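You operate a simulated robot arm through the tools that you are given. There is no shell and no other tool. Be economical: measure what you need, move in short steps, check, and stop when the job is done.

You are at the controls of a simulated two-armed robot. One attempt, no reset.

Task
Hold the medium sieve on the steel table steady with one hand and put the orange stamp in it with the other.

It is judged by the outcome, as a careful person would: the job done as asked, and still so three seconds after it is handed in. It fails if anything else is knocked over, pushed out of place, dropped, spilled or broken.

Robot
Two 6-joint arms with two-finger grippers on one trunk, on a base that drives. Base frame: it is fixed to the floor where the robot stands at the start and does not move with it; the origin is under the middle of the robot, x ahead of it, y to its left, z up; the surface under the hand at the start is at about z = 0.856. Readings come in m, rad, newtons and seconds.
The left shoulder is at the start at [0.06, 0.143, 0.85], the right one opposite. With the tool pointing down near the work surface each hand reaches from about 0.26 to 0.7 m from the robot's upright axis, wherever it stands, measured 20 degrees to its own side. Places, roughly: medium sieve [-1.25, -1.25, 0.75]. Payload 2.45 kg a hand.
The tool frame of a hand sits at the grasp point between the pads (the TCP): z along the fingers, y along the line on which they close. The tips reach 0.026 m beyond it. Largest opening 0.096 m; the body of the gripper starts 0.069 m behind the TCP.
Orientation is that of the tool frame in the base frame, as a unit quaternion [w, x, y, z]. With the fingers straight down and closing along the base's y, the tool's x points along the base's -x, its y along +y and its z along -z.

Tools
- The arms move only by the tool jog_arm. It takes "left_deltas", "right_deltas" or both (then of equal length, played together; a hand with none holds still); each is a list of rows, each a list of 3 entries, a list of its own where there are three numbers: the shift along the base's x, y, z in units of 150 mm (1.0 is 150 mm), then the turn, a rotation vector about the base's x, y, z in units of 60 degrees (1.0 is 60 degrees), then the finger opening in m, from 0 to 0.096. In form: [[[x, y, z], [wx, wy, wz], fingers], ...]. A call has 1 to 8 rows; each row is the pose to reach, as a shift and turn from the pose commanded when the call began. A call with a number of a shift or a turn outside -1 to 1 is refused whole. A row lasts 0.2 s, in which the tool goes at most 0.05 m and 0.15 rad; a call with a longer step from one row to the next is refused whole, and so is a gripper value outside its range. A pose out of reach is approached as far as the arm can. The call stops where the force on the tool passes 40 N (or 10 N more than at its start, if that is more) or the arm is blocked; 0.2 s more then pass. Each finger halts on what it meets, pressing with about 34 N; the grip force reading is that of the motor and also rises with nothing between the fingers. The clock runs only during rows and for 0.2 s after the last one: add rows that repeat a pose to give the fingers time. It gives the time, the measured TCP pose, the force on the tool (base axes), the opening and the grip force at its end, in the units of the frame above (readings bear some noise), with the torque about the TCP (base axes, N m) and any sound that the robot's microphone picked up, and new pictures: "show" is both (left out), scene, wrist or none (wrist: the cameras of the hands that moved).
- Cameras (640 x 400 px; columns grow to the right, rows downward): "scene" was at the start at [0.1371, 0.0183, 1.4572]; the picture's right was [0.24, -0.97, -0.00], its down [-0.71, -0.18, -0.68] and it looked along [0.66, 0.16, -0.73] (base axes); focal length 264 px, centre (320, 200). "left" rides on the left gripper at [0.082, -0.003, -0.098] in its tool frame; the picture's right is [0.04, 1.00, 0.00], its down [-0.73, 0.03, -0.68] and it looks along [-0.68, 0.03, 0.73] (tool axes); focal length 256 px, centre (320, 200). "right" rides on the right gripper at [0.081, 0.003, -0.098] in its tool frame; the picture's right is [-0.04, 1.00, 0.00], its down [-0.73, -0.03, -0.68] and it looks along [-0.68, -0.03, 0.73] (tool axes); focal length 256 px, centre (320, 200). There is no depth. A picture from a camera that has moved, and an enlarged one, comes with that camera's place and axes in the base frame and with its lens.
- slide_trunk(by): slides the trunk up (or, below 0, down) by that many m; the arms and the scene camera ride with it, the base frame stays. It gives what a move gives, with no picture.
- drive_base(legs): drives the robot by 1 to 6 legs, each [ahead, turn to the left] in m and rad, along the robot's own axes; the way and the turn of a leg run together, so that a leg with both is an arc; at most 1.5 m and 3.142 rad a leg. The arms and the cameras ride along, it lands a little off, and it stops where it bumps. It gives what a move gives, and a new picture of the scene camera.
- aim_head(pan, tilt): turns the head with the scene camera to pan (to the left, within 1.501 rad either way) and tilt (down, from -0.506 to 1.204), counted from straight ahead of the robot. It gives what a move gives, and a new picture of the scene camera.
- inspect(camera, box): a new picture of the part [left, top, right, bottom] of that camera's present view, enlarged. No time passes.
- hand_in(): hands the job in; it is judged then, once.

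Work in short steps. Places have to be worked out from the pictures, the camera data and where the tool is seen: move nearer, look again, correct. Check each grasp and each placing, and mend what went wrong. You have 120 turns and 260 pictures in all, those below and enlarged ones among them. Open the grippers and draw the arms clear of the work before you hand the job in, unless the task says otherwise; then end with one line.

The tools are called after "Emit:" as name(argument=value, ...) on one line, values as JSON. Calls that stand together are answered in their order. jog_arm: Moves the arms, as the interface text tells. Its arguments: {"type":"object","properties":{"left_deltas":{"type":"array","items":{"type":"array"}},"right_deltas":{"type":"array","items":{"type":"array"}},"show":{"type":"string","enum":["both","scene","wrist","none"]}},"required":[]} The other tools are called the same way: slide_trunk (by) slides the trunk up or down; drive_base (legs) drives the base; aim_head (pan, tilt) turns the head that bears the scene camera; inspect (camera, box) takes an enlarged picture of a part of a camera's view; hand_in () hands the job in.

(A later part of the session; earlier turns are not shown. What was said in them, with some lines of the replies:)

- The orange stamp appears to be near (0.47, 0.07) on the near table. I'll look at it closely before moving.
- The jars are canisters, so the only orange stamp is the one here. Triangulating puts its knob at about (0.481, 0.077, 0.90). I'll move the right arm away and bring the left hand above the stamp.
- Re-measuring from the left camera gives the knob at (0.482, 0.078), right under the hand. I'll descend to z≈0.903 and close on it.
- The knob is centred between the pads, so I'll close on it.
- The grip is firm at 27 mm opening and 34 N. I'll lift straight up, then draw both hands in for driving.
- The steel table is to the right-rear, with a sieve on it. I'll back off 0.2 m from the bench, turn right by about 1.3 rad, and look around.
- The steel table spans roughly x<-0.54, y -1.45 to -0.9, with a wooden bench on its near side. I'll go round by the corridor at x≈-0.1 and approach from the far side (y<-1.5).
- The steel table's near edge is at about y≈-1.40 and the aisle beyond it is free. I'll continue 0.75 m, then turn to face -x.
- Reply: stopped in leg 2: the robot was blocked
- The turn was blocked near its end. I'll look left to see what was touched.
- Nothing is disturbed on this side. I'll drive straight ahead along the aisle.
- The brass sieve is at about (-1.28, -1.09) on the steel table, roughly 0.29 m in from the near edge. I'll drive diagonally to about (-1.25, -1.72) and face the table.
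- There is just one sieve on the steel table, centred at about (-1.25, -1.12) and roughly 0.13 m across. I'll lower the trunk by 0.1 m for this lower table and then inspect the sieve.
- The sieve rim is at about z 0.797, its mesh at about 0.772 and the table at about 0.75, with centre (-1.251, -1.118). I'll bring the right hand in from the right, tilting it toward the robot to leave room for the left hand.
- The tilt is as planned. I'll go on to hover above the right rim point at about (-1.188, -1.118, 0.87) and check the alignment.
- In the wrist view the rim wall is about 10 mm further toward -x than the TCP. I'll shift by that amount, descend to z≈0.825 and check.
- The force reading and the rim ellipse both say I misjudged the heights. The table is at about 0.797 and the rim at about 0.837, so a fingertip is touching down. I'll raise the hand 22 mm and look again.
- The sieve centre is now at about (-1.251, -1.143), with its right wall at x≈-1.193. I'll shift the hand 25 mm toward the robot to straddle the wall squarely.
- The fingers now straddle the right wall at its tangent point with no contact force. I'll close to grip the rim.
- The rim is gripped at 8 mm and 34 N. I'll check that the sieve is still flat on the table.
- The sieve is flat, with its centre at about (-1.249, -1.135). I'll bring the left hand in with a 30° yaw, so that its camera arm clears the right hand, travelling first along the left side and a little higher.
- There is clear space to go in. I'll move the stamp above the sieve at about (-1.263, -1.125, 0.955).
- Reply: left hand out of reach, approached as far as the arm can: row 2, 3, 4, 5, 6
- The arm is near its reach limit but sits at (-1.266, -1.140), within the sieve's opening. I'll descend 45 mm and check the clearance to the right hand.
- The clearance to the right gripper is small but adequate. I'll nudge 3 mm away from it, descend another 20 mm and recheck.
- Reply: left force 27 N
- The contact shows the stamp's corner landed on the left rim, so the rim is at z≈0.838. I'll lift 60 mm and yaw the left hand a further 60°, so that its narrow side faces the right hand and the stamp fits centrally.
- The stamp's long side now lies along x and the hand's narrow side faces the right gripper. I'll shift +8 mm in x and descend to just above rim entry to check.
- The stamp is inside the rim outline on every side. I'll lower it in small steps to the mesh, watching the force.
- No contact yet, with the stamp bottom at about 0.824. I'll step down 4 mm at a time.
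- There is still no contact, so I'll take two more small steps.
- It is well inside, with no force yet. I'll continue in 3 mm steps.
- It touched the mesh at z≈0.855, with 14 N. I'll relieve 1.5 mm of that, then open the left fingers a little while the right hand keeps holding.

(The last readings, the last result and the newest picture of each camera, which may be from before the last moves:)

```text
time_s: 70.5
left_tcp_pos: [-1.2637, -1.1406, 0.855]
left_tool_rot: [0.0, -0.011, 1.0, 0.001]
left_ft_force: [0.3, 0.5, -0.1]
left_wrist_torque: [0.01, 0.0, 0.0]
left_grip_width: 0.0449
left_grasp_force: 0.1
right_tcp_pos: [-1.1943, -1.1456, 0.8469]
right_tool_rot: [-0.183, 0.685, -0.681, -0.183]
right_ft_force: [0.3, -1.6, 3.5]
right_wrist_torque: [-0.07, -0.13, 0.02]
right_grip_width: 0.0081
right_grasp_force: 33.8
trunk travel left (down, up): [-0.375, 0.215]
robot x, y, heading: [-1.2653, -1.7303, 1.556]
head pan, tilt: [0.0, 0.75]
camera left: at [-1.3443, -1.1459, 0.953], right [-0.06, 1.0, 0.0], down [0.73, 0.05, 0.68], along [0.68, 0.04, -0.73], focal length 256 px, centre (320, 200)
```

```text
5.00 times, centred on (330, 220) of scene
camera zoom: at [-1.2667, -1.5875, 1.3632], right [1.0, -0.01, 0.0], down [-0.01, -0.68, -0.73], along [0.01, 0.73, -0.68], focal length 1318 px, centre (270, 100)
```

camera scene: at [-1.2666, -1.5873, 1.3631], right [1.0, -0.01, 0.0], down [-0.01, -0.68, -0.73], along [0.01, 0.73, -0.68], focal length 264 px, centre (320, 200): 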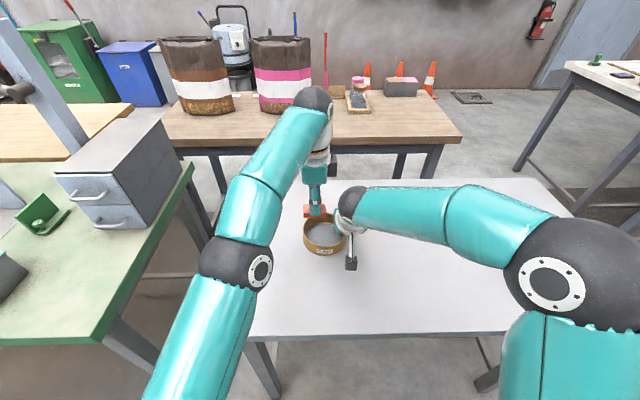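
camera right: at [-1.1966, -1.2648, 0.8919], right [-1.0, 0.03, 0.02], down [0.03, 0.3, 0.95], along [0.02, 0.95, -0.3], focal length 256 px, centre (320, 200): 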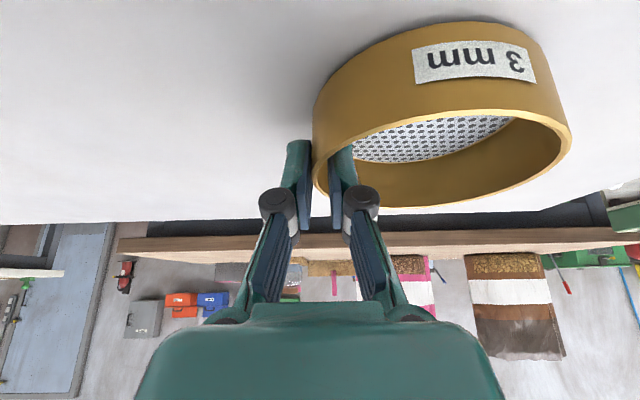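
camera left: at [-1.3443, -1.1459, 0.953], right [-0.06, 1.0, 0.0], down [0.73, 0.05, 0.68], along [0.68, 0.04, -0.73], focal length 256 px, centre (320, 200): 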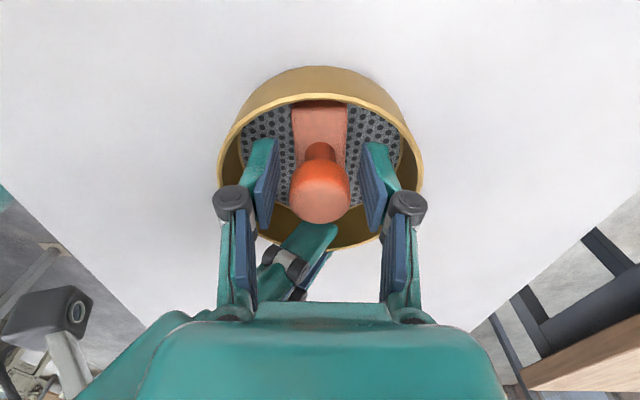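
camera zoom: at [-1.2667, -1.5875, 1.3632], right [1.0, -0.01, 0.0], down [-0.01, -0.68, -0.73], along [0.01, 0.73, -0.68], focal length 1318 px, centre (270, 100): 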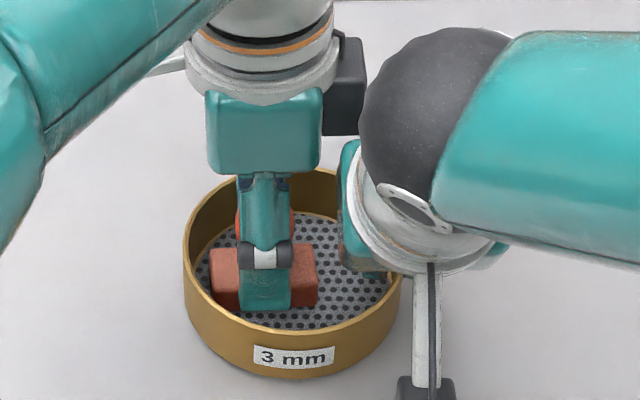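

The stamp stands free in the sieve and the knob is clear of both pads. I'll raise the left hand straight up, then out to the left.

Emit:
jog_arm(left_deltas=[[[0, 0, 0.1], [0, 0, 0], 0.045], [[0, 0, 0.3], [0, 0, 0], 0.045], [[0, 0, 0.55], [0, 0, 0], 0.045], [[0, 0, 0.75], [0, 0, 0], 0.045], [[-0.3, 0, 0.8], [0, 0, 0], 0.045], [[-0.6, -0.1, 0.8], [0, 0, 0], 0.045], [[-0.8, -0.3, 0.8], [0, 0, 0], 0.045], [[-0.9, -0.5, 0.8], [0, 0, 0], 0.045]], show="scene")

Emit:
inspect(camera="scene", box=[290, 190, 370, 270])

Emit:
inspect(camera="right", box=[240, 0, 640, 300])

```text
time_s: 72.3
left_tcp_pos: [-1.3993, -1.2141, 0.973]
left_tool_rot: [0.001, -0.012, 1.0, 0.0]
left_ft_force: [-0.5, 0.8, -0.6]
left_wrist_torque: [0.0, -0.04, -0.02]
left_grip_width: 0.0453
left_grasp_force: 0.1
left hand out of reach, approached as far as the arm can: row 4
right_tcp_pos: [-1.1936, -1.1452, 0.8463]
right_tool_rot: [-0.185, 0.685, -0.681, -0.182]
right_ft_force: [-1.1, -2.3, 5.0]
right_wrist_torque: [-0.12, -0.09, 0.04]
right_grip_width: 0.0084
right_grasp_force: 34.4
trunk travel left (down, up): [-0.375, 0.215]
robot x, y, heading: [-1.27, -1.7307, 1.558]
head pan, tilt: [0.0, 0.75]
camera scene: at [-1.2669, -1.588, 1.3632], right [1.0, -0.01, 0.0], down [-0.01, -0.68, -0.73], along [0.01, 0.73, -0.68], focal length 264 px, centre (320, 200)
```

scene: 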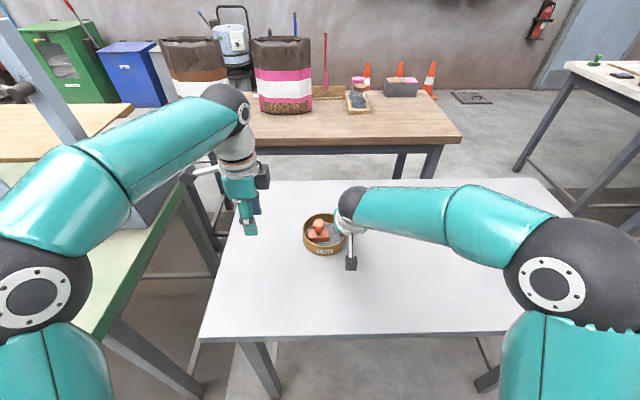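

```text
5.00 times, centred on (330, 230) of scene
camera zoom: at [-1.2669, -1.588, 1.3632], right [1.0, -0.01, 0.0], down [-0.01, -0.68, -0.73], along [0.01, 0.73, -0.68], focal length 1318 px, centre (270, 50)
```

zoom: 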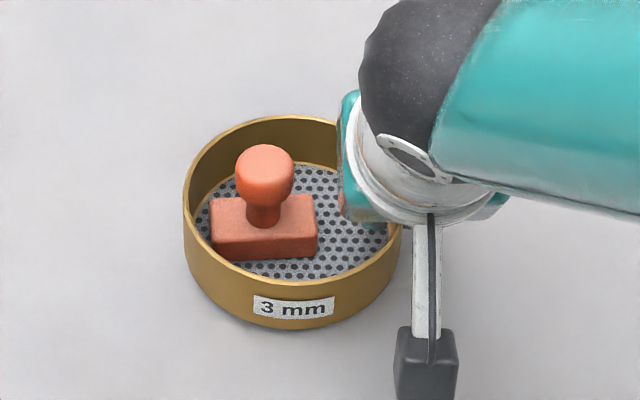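

```text
1.33 times, centred on (440, 150) of right
camera zoom: at [-1.1967, -1.2654, 0.892], right [-1.0, 0.03, 0.02], down [0.03, 0.3, 0.95], along [0.02, 0.95, -0.3], focal length 341 px, centre (160, 267)
```

zoom: 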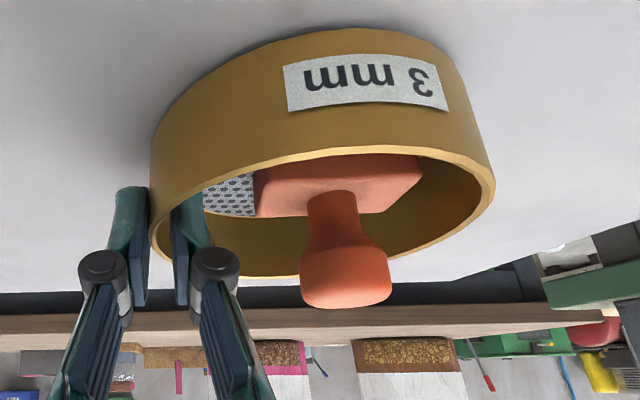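

The stamp stands upright in the sieve. I'll open the right hand slightly, to 26 mm so the inner finger clears the stamp, and rise straight up.

Emit:
jog_arm(right_deltas=[[[0, 0, 0], [0, 0, 0], 0.015], [[0, 0, 0], [0, 0, 0], 0.026], [[0, 0, 0], [0, 0, 0], 0.026]], show="wrist")

```text
time_s: 73.1
left_tcp_pos: [-1.3988, -1.2133, 0.9746]
left_tool_rot: [0.0, -0.011, 1.0, 0.0]
left_ft_force: [-0.8, 0.3, -0.1]
left_wrist_torque: [0.0, -0.02, 0.0]
left_grip_width: 0.0451
left_grasp_force: 0.1
right_tcp_pos: [-1.1935, -1.1454, 0.8467]
right_tool_rot: [-0.184, 0.685, -0.681, -0.183]
right_ft_force: [-1.0, -0.7, 0.6]
right_wrist_torque: [0.0, -0.01, -0.02]
right_grip_width: 0.0261
right_grasp_force: 0.0
trunk travel left (down, up): [-0.375, 0.215]
robot x, y, heading: [-1.267, -1.7314, 1.559]
head pan, tilt: [0.0, 0.75]
camera right: at [-1.1966, -1.2648, 0.8918], right [-1.0, 0.03, 0.02], down [0.03, 0.3, 0.95], along [0.02, 0.95, -0.3], focal length 256 px, centre (320, 200)
```

right: 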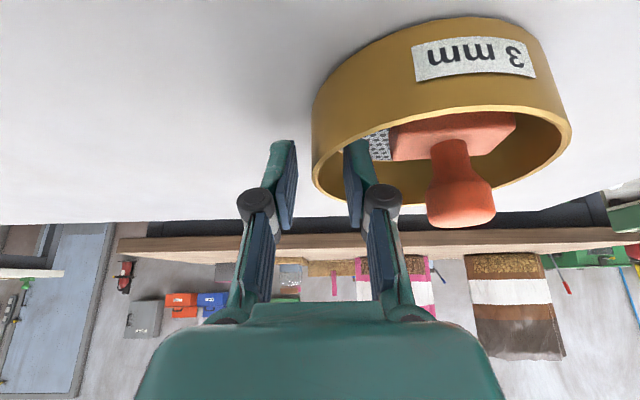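

Released, with the wall free between the pads. I'll rise vertically, then draw away to the right.

Emit:
jog_arm(right_deltas=[[[0, 0, 0.1], [0, 0, 0], 0.026], [[0, 0, 0.25], [0, 0, 0], 0.026], [[0, 0, 0.5], [0, 0, 0], 0.026], [[0, -0.05, 0.75], [0, 0, 0], 0.026], [[0.3, -0.15, 0.8], [0, 0, 0], 0.026], [[0.55, -0.3, 0.8], [0, 0, 0], 0.04], [[0.8, -0.4, 0.8], [0, 0, 0], 0.05], [[1.0, -0.5, 0.8], [0, 0, 0], 0.06]], show="scene")

Emit:
inspect(camera="scene", box=[290, 190, 370, 270])

```text
time_s: 74.9
left_tcp_pos: [-1.3982, -1.214, 0.9727]
left_tool_rot: [-0.001, -0.012, 1.0, 0.0]
left_ft_force: [-0.7, 0.1, 0.0]
left_wrist_torque: [0.0, 0.0, 0.01]
left_grip_width: 0.0448
left_grasp_force: 0.1
right_tcp_pos: [-1.0451, -1.2205, 0.9671]
right_tool_rot: [-0.184, 0.685, -0.681, -0.183]
right_ft_force: [0.7, -0.4, 0.4]
right_wrist_torque: [0.0, -0.01, 0.0]
right_grip_width: 0.0599
right_grasp_force: 0.0
trunk travel left (down, up): [-0.375, 0.215]
robot x, y, heading: [-1.2674, -1.7307, 1.559]
head pan, tilt: [0.0, 0.75]
camera scene: at [-1.2663, -1.5877, 1.3632], right [1.0, -0.01, 0.0], down [-0.01, -0.68, -0.73], along [0.01, 0.73, -0.68], focal length 264 px, centre (320, 200)
```

scene: 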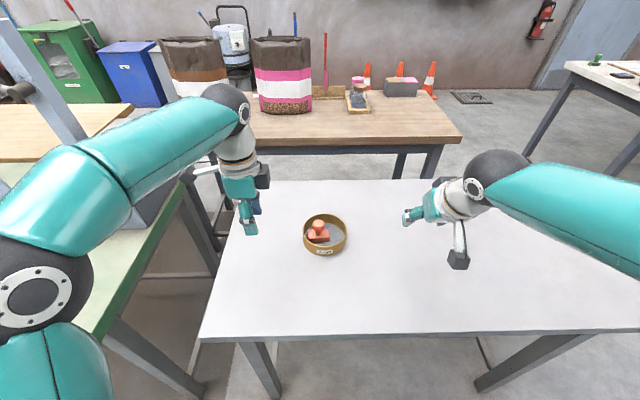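

```text
5.00 times, centred on (330, 230) of scene
camera zoom: at [-1.2663, -1.5877, 1.3632], right [1.0, -0.01, 0.0], down [-0.01, -0.68, -0.73], along [0.01, 0.73, -0.68], focal length 1318 px, centre (270, 50)
```

zoom: 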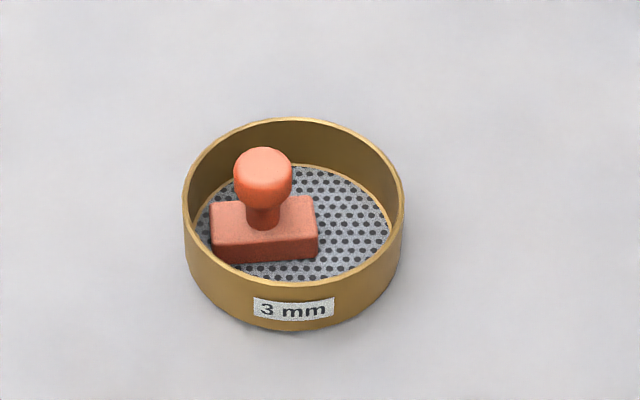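

The stamp is upright in the sieve, the sieve is flat on the table, and both hands are open and clear. I'm handing in.

Emit:
hand_in()

```text
The job is handed in.
```

The orange stamp is standing upright in the medium sieve on the steel table; I steadied the sieve with the right hand while the left set the stamp down, though lining up that grip slid the sieve about 2 cm, and I've now handed the job in.
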